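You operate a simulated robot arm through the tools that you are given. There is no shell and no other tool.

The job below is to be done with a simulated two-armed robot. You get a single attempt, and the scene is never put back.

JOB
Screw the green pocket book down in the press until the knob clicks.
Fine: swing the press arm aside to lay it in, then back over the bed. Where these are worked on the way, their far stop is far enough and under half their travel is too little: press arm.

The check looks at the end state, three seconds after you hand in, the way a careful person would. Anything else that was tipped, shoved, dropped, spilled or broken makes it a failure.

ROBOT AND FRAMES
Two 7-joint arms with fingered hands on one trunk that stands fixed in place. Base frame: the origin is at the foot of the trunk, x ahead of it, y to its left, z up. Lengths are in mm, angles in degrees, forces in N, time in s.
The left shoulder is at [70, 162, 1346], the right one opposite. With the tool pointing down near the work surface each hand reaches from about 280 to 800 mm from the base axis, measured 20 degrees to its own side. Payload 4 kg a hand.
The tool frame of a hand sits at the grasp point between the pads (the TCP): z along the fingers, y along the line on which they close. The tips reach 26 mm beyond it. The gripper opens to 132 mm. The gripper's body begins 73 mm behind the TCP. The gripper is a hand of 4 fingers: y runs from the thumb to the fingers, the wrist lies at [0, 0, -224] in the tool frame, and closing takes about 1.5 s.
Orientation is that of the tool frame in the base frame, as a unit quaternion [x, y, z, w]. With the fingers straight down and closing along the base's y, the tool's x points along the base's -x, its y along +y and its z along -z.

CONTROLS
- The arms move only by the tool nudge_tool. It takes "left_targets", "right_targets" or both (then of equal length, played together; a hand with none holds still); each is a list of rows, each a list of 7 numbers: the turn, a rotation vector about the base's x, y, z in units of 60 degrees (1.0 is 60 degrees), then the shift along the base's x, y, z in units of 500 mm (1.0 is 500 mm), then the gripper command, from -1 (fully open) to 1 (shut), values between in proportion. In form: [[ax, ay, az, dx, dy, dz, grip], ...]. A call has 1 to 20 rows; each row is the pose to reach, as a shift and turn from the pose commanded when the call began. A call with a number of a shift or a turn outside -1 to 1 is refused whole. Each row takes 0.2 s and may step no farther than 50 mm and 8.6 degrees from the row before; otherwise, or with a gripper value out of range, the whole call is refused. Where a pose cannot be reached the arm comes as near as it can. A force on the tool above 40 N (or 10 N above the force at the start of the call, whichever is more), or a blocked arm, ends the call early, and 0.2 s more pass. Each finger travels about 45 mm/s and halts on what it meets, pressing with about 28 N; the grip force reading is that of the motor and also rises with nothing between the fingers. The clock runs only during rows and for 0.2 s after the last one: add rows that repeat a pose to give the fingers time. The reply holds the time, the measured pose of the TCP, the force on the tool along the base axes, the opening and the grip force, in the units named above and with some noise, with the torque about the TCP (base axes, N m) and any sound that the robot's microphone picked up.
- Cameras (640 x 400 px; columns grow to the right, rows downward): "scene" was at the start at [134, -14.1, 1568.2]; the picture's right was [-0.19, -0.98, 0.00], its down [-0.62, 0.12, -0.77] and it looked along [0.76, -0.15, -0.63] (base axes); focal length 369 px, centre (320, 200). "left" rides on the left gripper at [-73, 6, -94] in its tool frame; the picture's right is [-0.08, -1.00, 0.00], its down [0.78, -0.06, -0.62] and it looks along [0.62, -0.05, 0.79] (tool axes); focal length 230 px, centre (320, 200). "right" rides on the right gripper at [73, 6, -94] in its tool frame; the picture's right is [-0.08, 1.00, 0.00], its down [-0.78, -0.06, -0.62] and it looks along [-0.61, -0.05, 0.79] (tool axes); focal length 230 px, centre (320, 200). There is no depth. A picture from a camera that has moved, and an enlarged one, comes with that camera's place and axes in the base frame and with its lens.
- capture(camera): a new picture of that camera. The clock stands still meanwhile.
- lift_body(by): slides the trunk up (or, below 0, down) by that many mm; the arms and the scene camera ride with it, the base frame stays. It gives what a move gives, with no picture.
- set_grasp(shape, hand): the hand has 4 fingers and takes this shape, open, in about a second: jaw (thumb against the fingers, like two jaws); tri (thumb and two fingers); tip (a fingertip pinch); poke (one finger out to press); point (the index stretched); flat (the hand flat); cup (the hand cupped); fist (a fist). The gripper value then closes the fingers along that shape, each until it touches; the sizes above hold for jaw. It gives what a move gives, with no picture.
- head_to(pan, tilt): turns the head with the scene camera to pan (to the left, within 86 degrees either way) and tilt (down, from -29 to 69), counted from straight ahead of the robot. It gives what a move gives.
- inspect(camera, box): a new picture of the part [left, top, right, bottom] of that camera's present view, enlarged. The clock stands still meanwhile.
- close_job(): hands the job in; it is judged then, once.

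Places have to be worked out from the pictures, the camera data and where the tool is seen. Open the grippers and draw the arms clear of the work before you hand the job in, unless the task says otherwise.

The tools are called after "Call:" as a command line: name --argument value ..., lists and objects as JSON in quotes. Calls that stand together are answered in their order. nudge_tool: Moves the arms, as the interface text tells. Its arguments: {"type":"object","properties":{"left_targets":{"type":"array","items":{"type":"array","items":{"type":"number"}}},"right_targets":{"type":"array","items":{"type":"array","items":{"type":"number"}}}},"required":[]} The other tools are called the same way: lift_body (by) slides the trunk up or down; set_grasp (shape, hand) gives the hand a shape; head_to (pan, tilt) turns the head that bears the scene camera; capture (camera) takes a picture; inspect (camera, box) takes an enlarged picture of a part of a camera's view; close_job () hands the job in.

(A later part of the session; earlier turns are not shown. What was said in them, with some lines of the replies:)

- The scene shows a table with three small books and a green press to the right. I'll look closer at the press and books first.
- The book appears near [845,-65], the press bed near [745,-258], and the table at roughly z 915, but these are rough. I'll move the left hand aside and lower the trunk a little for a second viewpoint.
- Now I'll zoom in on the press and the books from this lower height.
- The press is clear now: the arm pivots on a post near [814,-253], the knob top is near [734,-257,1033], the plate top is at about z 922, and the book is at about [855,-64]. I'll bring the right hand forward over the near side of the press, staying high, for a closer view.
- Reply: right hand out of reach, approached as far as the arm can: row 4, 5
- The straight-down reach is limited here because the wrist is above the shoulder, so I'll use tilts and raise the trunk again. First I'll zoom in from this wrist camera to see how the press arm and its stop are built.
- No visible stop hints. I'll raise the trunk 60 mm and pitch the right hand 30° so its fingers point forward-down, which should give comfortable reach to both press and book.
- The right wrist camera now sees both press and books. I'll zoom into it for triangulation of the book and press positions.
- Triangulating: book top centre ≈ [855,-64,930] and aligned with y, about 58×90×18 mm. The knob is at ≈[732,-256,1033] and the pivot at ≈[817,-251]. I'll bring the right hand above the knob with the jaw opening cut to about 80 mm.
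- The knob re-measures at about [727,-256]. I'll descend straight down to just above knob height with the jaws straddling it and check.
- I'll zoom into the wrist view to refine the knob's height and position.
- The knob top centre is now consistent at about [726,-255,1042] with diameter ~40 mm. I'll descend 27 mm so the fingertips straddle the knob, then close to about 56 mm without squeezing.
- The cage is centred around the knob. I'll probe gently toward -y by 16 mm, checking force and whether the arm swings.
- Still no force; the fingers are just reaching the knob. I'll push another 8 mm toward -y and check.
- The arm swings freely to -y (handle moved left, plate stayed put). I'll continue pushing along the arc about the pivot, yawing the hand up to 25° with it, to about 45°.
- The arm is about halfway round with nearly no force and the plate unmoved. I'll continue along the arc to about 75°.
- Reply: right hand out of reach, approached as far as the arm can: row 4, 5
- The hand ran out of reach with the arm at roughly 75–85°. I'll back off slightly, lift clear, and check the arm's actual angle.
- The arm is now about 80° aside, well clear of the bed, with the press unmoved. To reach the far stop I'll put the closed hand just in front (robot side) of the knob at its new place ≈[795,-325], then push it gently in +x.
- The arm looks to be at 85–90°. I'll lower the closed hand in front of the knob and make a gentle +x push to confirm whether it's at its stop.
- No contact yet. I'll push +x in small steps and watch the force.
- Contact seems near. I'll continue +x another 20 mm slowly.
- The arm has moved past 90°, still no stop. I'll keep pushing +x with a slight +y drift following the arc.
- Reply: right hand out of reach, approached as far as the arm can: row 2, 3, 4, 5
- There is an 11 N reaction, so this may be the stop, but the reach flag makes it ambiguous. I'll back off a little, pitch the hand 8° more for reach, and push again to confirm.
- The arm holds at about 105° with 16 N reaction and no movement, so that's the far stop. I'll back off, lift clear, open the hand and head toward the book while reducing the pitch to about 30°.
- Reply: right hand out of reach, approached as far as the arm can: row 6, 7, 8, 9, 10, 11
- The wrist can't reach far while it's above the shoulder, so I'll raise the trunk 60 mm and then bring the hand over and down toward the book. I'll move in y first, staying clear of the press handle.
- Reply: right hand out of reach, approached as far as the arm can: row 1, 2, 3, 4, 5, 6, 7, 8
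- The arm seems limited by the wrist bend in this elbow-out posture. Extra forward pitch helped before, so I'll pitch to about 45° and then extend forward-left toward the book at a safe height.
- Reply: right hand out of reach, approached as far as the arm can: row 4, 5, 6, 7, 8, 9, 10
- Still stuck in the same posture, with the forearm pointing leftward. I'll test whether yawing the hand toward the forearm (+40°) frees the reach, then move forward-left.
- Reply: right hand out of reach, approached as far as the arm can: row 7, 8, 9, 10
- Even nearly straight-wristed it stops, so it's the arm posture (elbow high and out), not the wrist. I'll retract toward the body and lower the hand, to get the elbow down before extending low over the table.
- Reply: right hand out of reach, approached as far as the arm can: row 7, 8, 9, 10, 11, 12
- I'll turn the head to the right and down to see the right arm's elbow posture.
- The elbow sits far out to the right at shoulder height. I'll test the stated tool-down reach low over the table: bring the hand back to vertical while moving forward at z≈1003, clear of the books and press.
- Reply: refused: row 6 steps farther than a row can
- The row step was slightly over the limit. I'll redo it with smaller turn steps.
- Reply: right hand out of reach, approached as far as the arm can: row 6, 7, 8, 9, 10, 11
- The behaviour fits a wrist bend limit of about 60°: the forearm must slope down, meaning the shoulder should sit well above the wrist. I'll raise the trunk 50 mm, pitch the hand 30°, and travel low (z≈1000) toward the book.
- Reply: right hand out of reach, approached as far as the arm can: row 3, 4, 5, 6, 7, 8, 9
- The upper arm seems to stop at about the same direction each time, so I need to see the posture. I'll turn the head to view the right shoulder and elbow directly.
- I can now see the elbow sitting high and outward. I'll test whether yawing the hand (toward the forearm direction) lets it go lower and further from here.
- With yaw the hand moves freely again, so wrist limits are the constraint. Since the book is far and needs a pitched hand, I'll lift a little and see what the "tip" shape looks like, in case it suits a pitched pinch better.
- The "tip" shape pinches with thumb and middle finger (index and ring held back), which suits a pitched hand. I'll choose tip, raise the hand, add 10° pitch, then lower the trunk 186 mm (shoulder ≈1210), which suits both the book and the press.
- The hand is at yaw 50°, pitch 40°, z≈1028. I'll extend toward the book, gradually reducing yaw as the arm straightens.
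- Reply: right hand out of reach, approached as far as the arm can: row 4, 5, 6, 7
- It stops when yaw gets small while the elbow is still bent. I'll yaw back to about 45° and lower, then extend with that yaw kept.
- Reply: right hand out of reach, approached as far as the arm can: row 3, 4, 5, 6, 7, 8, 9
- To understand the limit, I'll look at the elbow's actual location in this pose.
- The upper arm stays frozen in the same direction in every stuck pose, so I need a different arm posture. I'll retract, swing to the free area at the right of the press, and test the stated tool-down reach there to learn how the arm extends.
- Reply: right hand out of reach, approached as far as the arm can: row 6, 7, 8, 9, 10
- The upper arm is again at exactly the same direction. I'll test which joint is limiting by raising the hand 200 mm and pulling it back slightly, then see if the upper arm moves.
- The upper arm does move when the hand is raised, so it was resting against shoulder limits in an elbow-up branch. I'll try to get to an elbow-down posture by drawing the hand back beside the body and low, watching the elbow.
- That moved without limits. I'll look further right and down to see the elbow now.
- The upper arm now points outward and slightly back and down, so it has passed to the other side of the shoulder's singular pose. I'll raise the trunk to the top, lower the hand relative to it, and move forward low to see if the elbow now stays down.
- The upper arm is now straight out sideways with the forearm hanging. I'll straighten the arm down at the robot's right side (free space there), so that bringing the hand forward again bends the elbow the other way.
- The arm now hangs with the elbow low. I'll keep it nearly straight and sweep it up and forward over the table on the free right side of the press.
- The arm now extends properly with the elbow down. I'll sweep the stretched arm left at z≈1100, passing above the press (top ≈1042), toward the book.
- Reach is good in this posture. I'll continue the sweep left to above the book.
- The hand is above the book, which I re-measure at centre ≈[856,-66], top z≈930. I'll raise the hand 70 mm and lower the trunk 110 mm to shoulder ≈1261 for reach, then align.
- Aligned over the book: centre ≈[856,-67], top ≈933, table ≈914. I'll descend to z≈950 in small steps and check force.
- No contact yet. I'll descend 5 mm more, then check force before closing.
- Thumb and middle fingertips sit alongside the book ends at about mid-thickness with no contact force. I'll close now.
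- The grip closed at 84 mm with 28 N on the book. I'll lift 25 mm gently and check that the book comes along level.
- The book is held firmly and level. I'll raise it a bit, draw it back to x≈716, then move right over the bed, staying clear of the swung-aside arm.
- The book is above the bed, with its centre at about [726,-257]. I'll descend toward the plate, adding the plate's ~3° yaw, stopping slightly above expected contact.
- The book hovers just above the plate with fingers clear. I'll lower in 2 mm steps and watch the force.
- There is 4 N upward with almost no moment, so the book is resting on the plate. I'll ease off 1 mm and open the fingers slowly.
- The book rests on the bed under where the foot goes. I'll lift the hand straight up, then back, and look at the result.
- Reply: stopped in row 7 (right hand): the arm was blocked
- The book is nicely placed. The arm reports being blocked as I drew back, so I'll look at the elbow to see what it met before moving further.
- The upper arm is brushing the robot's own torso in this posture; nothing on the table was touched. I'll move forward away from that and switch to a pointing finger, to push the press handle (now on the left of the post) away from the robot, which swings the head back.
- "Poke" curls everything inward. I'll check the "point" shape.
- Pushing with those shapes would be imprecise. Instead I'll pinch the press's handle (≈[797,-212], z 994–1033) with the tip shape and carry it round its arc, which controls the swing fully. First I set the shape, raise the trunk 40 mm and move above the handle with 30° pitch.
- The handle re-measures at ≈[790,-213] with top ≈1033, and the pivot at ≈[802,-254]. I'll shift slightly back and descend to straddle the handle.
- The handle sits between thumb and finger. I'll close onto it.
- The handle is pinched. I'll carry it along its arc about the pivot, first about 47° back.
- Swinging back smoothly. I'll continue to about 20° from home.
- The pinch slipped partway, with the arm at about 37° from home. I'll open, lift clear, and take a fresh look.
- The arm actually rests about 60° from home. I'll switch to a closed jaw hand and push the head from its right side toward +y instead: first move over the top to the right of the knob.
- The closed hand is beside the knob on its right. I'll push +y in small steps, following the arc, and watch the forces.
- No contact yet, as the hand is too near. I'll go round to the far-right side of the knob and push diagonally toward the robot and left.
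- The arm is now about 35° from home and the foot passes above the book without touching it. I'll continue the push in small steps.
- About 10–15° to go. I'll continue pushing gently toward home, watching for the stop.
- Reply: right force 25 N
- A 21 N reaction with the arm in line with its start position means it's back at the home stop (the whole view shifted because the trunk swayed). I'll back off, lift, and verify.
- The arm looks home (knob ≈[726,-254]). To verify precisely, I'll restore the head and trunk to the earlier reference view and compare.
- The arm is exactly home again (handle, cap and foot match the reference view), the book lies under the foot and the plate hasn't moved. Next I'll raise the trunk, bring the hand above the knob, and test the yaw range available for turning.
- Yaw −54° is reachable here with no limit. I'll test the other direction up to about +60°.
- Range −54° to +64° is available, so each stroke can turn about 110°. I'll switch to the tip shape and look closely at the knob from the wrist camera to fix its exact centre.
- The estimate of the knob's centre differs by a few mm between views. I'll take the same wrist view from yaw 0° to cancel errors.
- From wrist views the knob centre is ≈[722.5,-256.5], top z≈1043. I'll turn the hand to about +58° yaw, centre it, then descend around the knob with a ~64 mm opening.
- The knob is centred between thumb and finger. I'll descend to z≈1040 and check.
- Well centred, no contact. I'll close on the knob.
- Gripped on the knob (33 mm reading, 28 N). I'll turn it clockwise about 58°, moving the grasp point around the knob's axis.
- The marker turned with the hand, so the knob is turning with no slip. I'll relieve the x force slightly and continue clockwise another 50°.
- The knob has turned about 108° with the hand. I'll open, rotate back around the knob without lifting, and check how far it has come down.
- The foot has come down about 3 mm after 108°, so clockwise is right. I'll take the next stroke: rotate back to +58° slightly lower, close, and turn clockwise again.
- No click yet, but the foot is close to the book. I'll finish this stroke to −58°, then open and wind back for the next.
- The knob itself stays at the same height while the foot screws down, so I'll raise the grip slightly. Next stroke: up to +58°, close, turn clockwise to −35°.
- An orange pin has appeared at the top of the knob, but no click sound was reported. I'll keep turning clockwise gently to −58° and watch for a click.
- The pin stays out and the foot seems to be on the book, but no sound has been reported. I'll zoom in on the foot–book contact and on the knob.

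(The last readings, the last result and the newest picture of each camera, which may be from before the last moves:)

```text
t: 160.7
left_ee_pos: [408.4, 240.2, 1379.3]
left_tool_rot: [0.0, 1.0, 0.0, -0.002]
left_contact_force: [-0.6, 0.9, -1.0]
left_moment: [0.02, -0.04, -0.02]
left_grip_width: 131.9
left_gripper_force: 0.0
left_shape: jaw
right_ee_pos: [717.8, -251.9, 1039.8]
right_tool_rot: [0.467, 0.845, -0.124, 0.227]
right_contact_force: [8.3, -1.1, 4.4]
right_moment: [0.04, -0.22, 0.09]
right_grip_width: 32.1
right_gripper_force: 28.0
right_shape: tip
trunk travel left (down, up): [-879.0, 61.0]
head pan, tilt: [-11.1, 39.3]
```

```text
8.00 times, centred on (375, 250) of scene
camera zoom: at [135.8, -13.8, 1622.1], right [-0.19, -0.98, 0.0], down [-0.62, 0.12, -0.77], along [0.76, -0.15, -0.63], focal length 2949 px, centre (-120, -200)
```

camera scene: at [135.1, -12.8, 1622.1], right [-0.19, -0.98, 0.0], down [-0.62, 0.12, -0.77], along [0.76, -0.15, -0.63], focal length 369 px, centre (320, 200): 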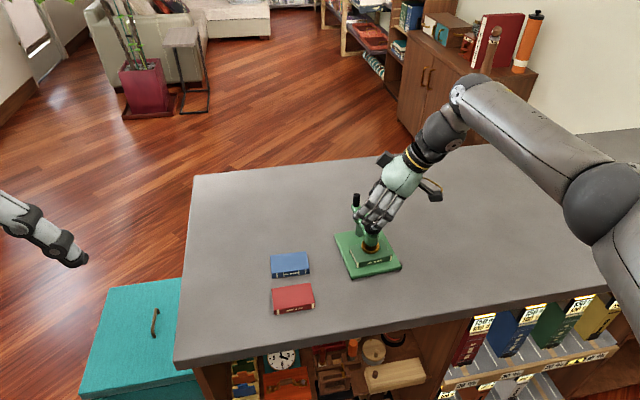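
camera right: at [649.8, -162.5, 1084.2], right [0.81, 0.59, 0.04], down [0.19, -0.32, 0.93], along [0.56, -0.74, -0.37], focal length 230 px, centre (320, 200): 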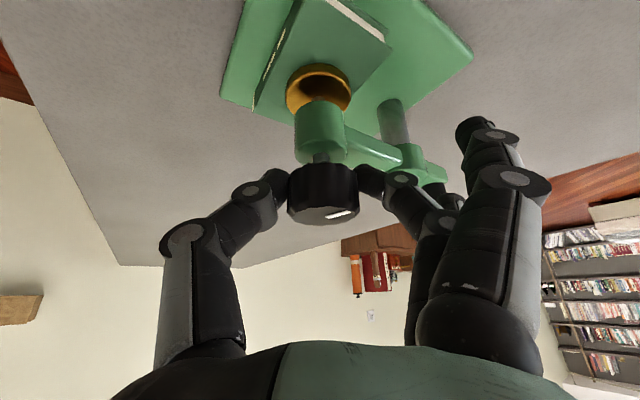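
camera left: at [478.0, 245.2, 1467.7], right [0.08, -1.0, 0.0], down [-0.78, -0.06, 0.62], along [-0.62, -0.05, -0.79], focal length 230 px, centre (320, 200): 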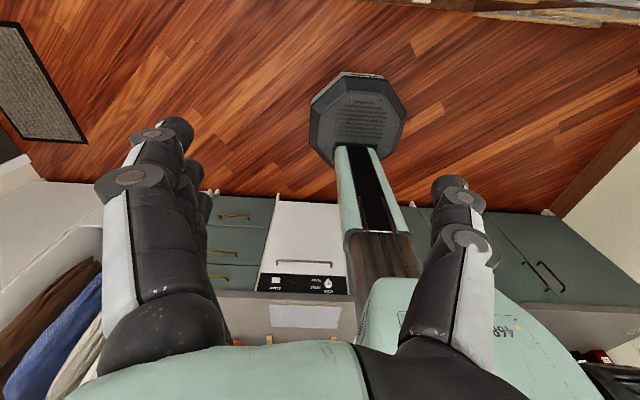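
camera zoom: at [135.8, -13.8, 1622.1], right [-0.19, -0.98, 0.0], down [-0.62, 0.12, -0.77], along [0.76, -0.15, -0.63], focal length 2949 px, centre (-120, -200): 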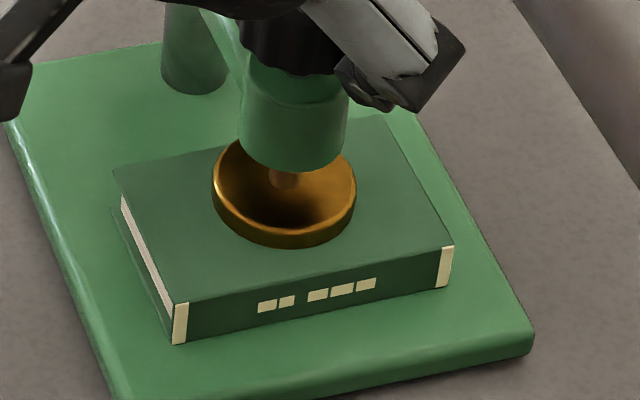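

The foot sits firmly on the book and an orange pin has popped from the knob, probably its click indicator. Since I've had no sound report, I'll regrip and turn a little further to confirm.

Call:
nudge_tool --right_targets '[[0, 0, 0, 0.0, 0, 0, 0.5], [0, 0, 0, 0.0, 0, 0, 0.03], [0, 0, 0, 0.0, 0, 0, 0.03], [0, 0, 0.1417, -0.002, -0.0016, 0, 0.03], [0, 0, 0.2833, -0.0038, -0.0034, 0, 0.03], [0, 0, 0.425, -0.0052, -0.0054, 0, 0.03], [0, 0, 0.5667, -0.0064, -0.0076, 0, 0.03], [0, 0, 0.7083, -0.0072, -0.01, 0, 0.03], [0, 0, 0.85, -0.0076, -0.0124, 0, 0.03], [0, 0, 0.9917, -0.0078, -0.0148, 0, 0.03]]'

Call:
inspect --camera "right" --box '[220, 40, 420, 240]'

```text
t: 162.9
left_ee_pos: [406.7, 240.0, 1378.0]
left_tool_rot: [0.0, 1.0, 0.0, 0.001]
left_contact_force: [-0.3, -0.1, 0.2]
left_moment: [0.04, 0.0, -0.01]
left_grip_width: 131.9
left_gripper_force: 0.1
left_shape: jaw
right_ee_pos: [712.8, -257.7, 1040.3]
right_tool_rot: [-0.016, 0.966, 0.006, 0.26]
right_contact_force: [-0.2, 1.6, -0.1]
right_moment: [-0.01, 0.0, 0.04]
right_grip_width: 63.3
right_gripper_force: 0.0
right_shape: tip
trunk travel left (down, up): [-879.0, 61.0]
head pan, tilt: [-11.1, 39.3]
```

```text
2.00 times, centred on (320, 140) of right
camera zoom: at [602.8, -256.0, 1083.7], right [0.03, 1.0, 0.04], down [0.37, -0.05, 0.93], along [0.93, -0.02, -0.37], focal length 460 px, centre (320, 320)
```

zoom: 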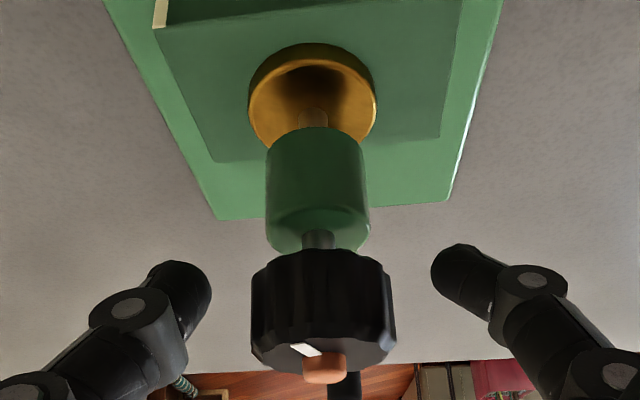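

The pin remains out and the marker has gone round nearly a full turn. I'll grip here and turn another ~50° clockwise, watching force, sound and foot.

Call:
nudge_tool --right_targets '[[0, 0, 0, 0, 0, 0, 0.5], [0, 0, 0, 0, 0, 0, 1], [0, 0, 0, 0, 0, 0, 1], [0, 0, -0.1, 0.0, 0.0016, 0, 1], [0, 0, -0.2, 0.0004, 0.0034, 0, 1], [0, 0, -0.3, 0.001, 0.005, 0, 1], [0, 0, -0.4, 0.0016, 0.0066, 0, 1], [0, 0, -0.5, 0.0024, 0.0082, 0, 1]]'

Call:
inspect --camera "right" --box '[220, 40, 420, 240]'

Call:
inspect --camera "scene" --box '[345, 225, 405, 275]'

```text
t: 164.7
left_ee_pos: [407.6, 241.9, 1377.9]
left_tool_rot: [-0.001, 1.0, -0.001, 0.0]
left_contact_force: [-1.0, -0.4, 0.3]
left_moment: [-0.01, -0.03, 0.04]
left_grip_width: 131.7
left_gripper_force: 0.0
left_shape: jaw
right_ee_pos: [714.1, -254.1, 1040.4]
right_tool_rot: [0.236, 0.937, -0.064, 0.25]
right_contact_force: [-2.6, 2.7, 0.6]
right_moment: [0.09, 0.02, 0.06]
right_grip_width: 32.3
right_gripper_force: 28.2
right_shape: tip
trunk travel left (down, up): [-879.0, 61.0]
head pan, tilt: [-11.1, 39.3]
```

```text
2.00 times, centred on (320, 140) of right
camera zoom: at [620.2, -196.3, 1083.6], right [0.53, 0.85, 0.04], down [0.3, -0.23, 0.93], along [0.79, -0.48, -0.37], focal length 460 px, centre (320, 320)
```

zoom: 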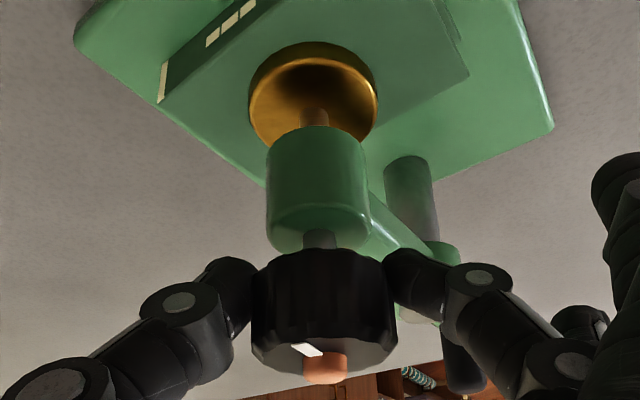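

```text
8.00 times, centred on (375, 250) of scene
camera zoom: at [134.4, -13.0, 1622.2], right [-0.19, -0.98, 0.0], down [-0.62, 0.12, -0.77], along [0.76, -0.15, -0.63], focal length 2949 px, centre (-120, -200)
```

zoom: 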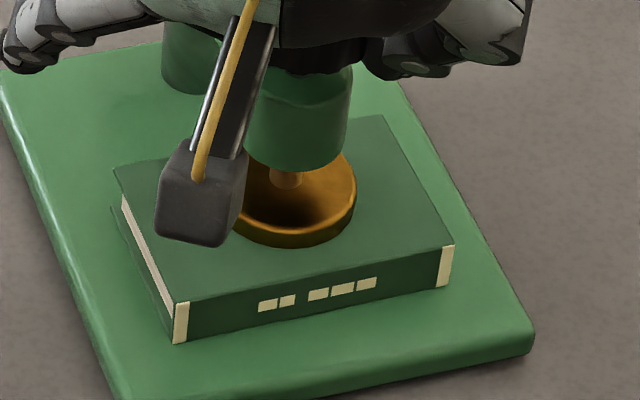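

The knob turned 30° more but the foot no longer moves down and torque stays small: the clutch is slipping with the pin out. I'll finish this grip to −58° as a last check for sound or change.

Call:
nudge_tool --right_targets '[[0, 0, -0.13, 0.001, 0.002, 0, 1], [0, 0, -0.26, 0.002, 0.0038, 0, 1], [0, 0, -0.39, 0.0034, 0.0054, 0, 1], [0, 0, -0.5, 0.005, 0.0064, 0, 1], [0, 0, -0.5, 0.005, 0.0064, 0, 1]]'

Call:
inspect --camera "right" --box '[270, 140, 380, 240]'

Call:
inspect --camera "scene" --box '[345, 225, 405, 275]'

```text
t: 165.9
left_ee_pos: [405.8, 240.8, 1377.9]
left_tool_rot: [-0.001, 1.0, 0.0, 0.0]
left_contact_force: [0.6, -0.1, -0.4]
left_moment: [0.0, 0.03, -0.03]
left_grip_width: 131.8
left_gripper_force: 0.1
left_shape: jaw
right_ee_pos: [718.0, -249.6, 1040.6]
right_tool_rot: [0.47, 0.844, -0.125, 0.227]
right_contact_force: [1.0, 6.1, 0.3]
right_moment: [0.09, -0.01, 0.06]
right_grip_width: 32.0
right_gripper_force: 27.9
right_shape: tip
trunk travel left (down, up): [-879.0, 61.0]
head pan, tilt: [-11.1, 39.3]
```

```text
4.00 times, centred on (325, 190) of right
camera zoom: at [664.1, -153.8, 1083.6], right [0.88, 0.47, 0.04], down [0.14, -0.35, 0.93], along [0.45, -0.81, -0.37], focal length 920 px, centre (300, 240)
```

zoom: 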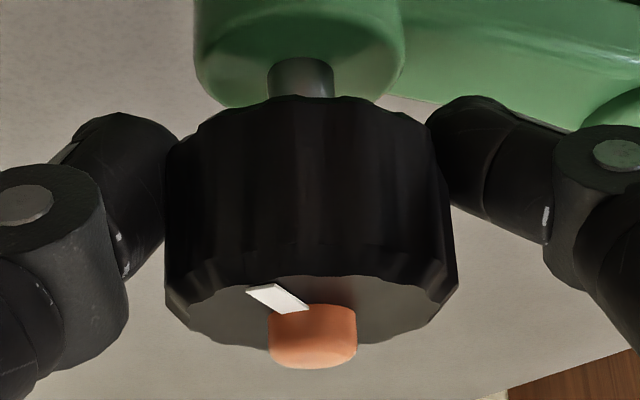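

```text
8.00 times, centred on (375, 250) of scene
camera zoom: at [134.7, -13.2, 1622.2], right [-0.19, -0.98, 0.0], down [-0.62, 0.12, -0.77], along [0.76, -0.15, -0.63], focal length 2949 px, centre (-120, -200)
```

zoom: 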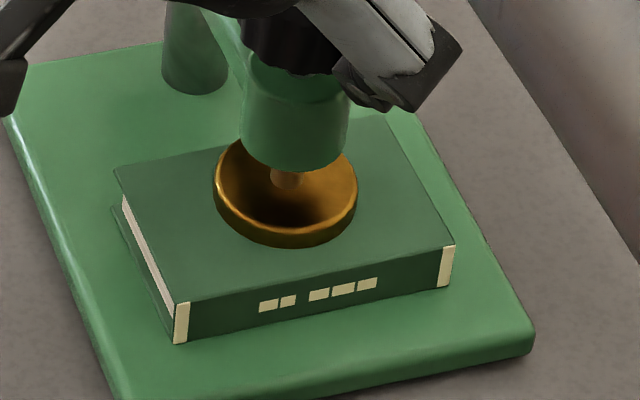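

Nothing changes further: foot on the book, pin out, so the press has clicked. I'll open, lift straight up off the knob, and check.

Call:
nudge_tool --right_targets '[[0, 0, 0, 0, -0.004, 0, 0.5], [0, 0, 0, 0, -0.006, 0, 0], [0, 0, 0, 0, -0.006, 0, -0.1], [0, 0, 0, 0, -0.006, 0.03, -0.1], [0, 0, 0, 0, -0.006, 0.09, -0.1], [0, 0, 0, 0, -0.006, 0.17, -0.1], [0, 0, 0, 0, -0.006, 0.25, -0.1], [0, 0, 0, 0, -0.006, 0.3, -0.1]]'

Call:
inspect --camera "right" --box '[220, 0, 420, 200]'

Call:
inspect --camera "scene" --box '[320, 170, 430, 280]'

```text
t: 167.7
left_ee_pos: [405.6, 238.7, 1378.7]
left_tool_rot: [0.0, 1.0, 0.0, 0.0]
left_contact_force: [-0.6, 0.1, 0.2]
left_moment: [0.03, -0.02, 0.07]
left_grip_width: 131.9
left_gripper_force: 0.1
left_shape: jaw
right_ee_pos: [715.6, -252.9, 1192.6]
right_tool_rot: [0.471, 0.843, -0.126, 0.227]
right_contact_force: [0.3, 0.4, -0.3]
right_moment: [-0.02, -0.03, -0.03]
right_grip_width: 71.9
right_gripper_force: 0.0
right_shape: tip
trunk travel left (down, up): [-879.0, 61.0]
head pan, tilt: [-11.1, 39.3]
```

```text
2.00 times, centred on (320, 100) of right
camera zoom: at [662.7, -157.1, 1234.7], right [0.88, 0.47, 0.04], down [0.14, -0.35, 0.93], along [0.45, -0.81, -0.37], focal length 460 px, centre (320, 400)
```

zoom: 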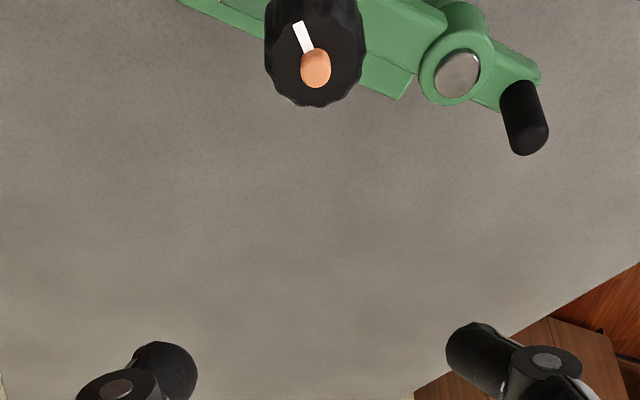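

```text
3.64 times, centred on (375, 225) of scene
camera zoom: at [133.6, -14.4, 1622.2], right [-0.19, -0.98, 0.0], down [-0.62, 0.12, -0.77], along [0.76, -0.15, -0.63], focal length 1340 px, centre (120, 109)
```

zoom: 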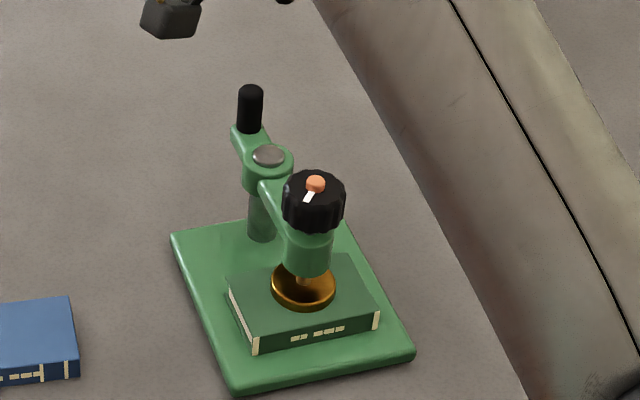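

Everything looks right: pin out, foot on the book, arm centred, plate and other books unmoved. I'll withdraw the right hand up and away to the right, turning it back to neutral.

Call:
nudge_tool --right_targets '[[0, 0, 0.14, -0.01, -0.04, 0.02, -0.5], [0, 0, 0.28, -0.02, -0.08, 0.04, -1], [0, 0, 0.42, -0.05, -0.14, 0.06, -1], [0, 0, 0.56, -0.09, -0.2, 0.08, -1], [0, 0, 0.7, -0.14, -0.26, 0.08, -1], [0, 0, 0.84, -0.2, -0.32, 0.08, -1], [0, 0, 0.97, -0.27, -0.36, 0.08, -1], [0, 0, 0.97, -0.33, -0.4, 0.08, -1], [0, 0, 0.97, -0.33, -0.4, 0.08, -1]]'

Call:
set_grasp --hand "right" --shape "jaw"

Call:
capture --camera "scene"

Call:
inspect --camera "scene" --box '[250, 170, 430, 320]'

```text
t: 169.7
left_ee_pos: [407.1, 240.2, 1378.4]
left_tool_rot: [0.0, 1.0, 0.0, -0.001]
left_contact_force: [0.2, -0.2, 1.0]
left_moment: [-0.03, -0.01, -0.02]
left_grip_width: 131.8
left_gripper_force: 0.3
left_shape: jaw
right_ee_pos: [564.3, -410.1, 1166.5]
right_tool_rot: [0.001, 0.966, 0.001, 0.259]
right_contact_force: [0.0, 0.4, 0.6]
right_moment: [-0.01, 0.0, 0.02]
right_grip_width: 132.1
right_gripper_force: 0.0
right_shape: tip
right hand out of reach, approached as far as the arm can: row 6, 7, 8, 9
trunk travel left (down, up): [-879.0, 61.0]
head pan, tilt: [-11.1, 39.3]
```

```text
t: 170.6
left_ee_pos: [405.4, 241.0, 1378.3]
left_tool_rot: [-0.001, 1.0, 0.0, 0.0]
left_contact_force: [0.1, 0.5, 0.2]
left_moment: [0.01, 0.0, -0.03]
left_grip_width: 131.8
left_gripper_force: 0.1
left_shape: jaw
right_ee_pos: [564.7, -410.9, 1166.9]
right_tool_rot: [0.001, 0.966, 0.0, 0.259]
right_contact_force: [0.0, -0.2, -0.3]
right_moment: [-0.02, 0.0, 0.01]
right_grip_width: 132.1
right_gripper_force: 0.0
right_shape: jaw
trunk travel left (down, up): [-879.0, 61.0]
head pan, tilt: [-11.1, 39.3]
```

```text
taken
camera scene: at [133.7, -13.7, 1622.3], right [-0.19, -0.98, 0.0], down [-0.62, 0.12, -0.77], along [0.76, -0.15, -0.63], focal length 369 px, centre (320, 200)
```

scene: 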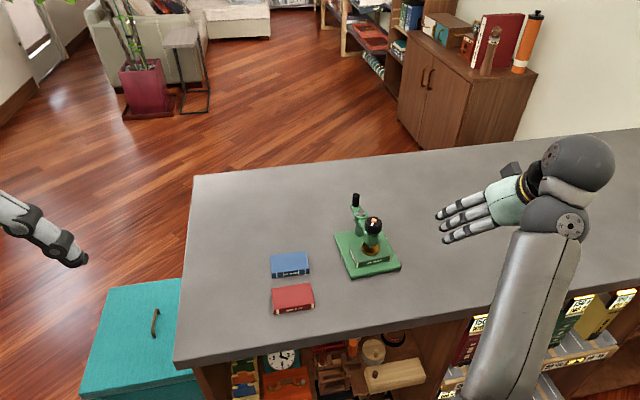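

```text
2.67 times, centred on (340, 245) of scene
camera zoom: at [133.7, -13.7, 1622.3], right [-0.19, -0.98, 0.0], down [-0.62, 0.12, -0.77], along [0.76, -0.15, -0.63], focal length 983 px, centre (267, 80)
```

zoom: 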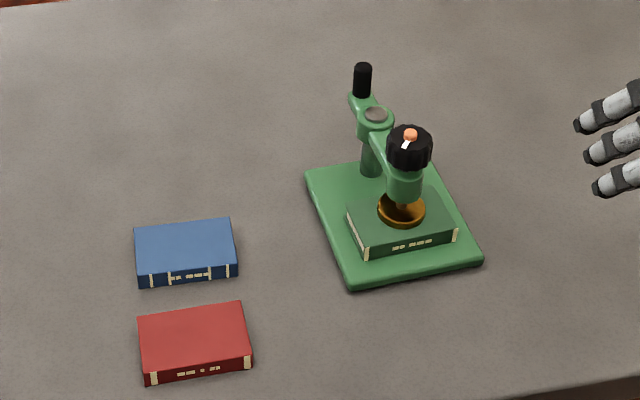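

The green book is clamped under the foot with the knob's pin out, the press arm is back over the bed, and the red and blue books haven't moved. Both grippers are open and clear of the work, so I'm handing in the job.

Call:
close_job

```text
The job is handed in.
```

I handed the job in with the green pocket book clamped in the press. The microphone never reported a click, so I judged that point by sight.

- **Press arm:** I swung it aside to its far stop, about 105°, where it held against a 16 N push. After the book was on the bed I pushed it back to its starting position, and the press plate did not move.
- **Book:** It lies flat on the bed with the foot resting on its top cover.
- **Knob:** I turned it clockwise for a bit more than one full turn. During the third stroke an orange pin popped out of the top. I then turned about 80° more; the foot stayed where it was and the torque stayed low, so I took the pin as the click.
- **Surroundings:** The red and blue books did not move and nothing else on the table was touched. The right arm brushed the robot's own torso once while drawing back.

Both grippers are open. The right hand is up and to the right of the press, and the left was never used near it.
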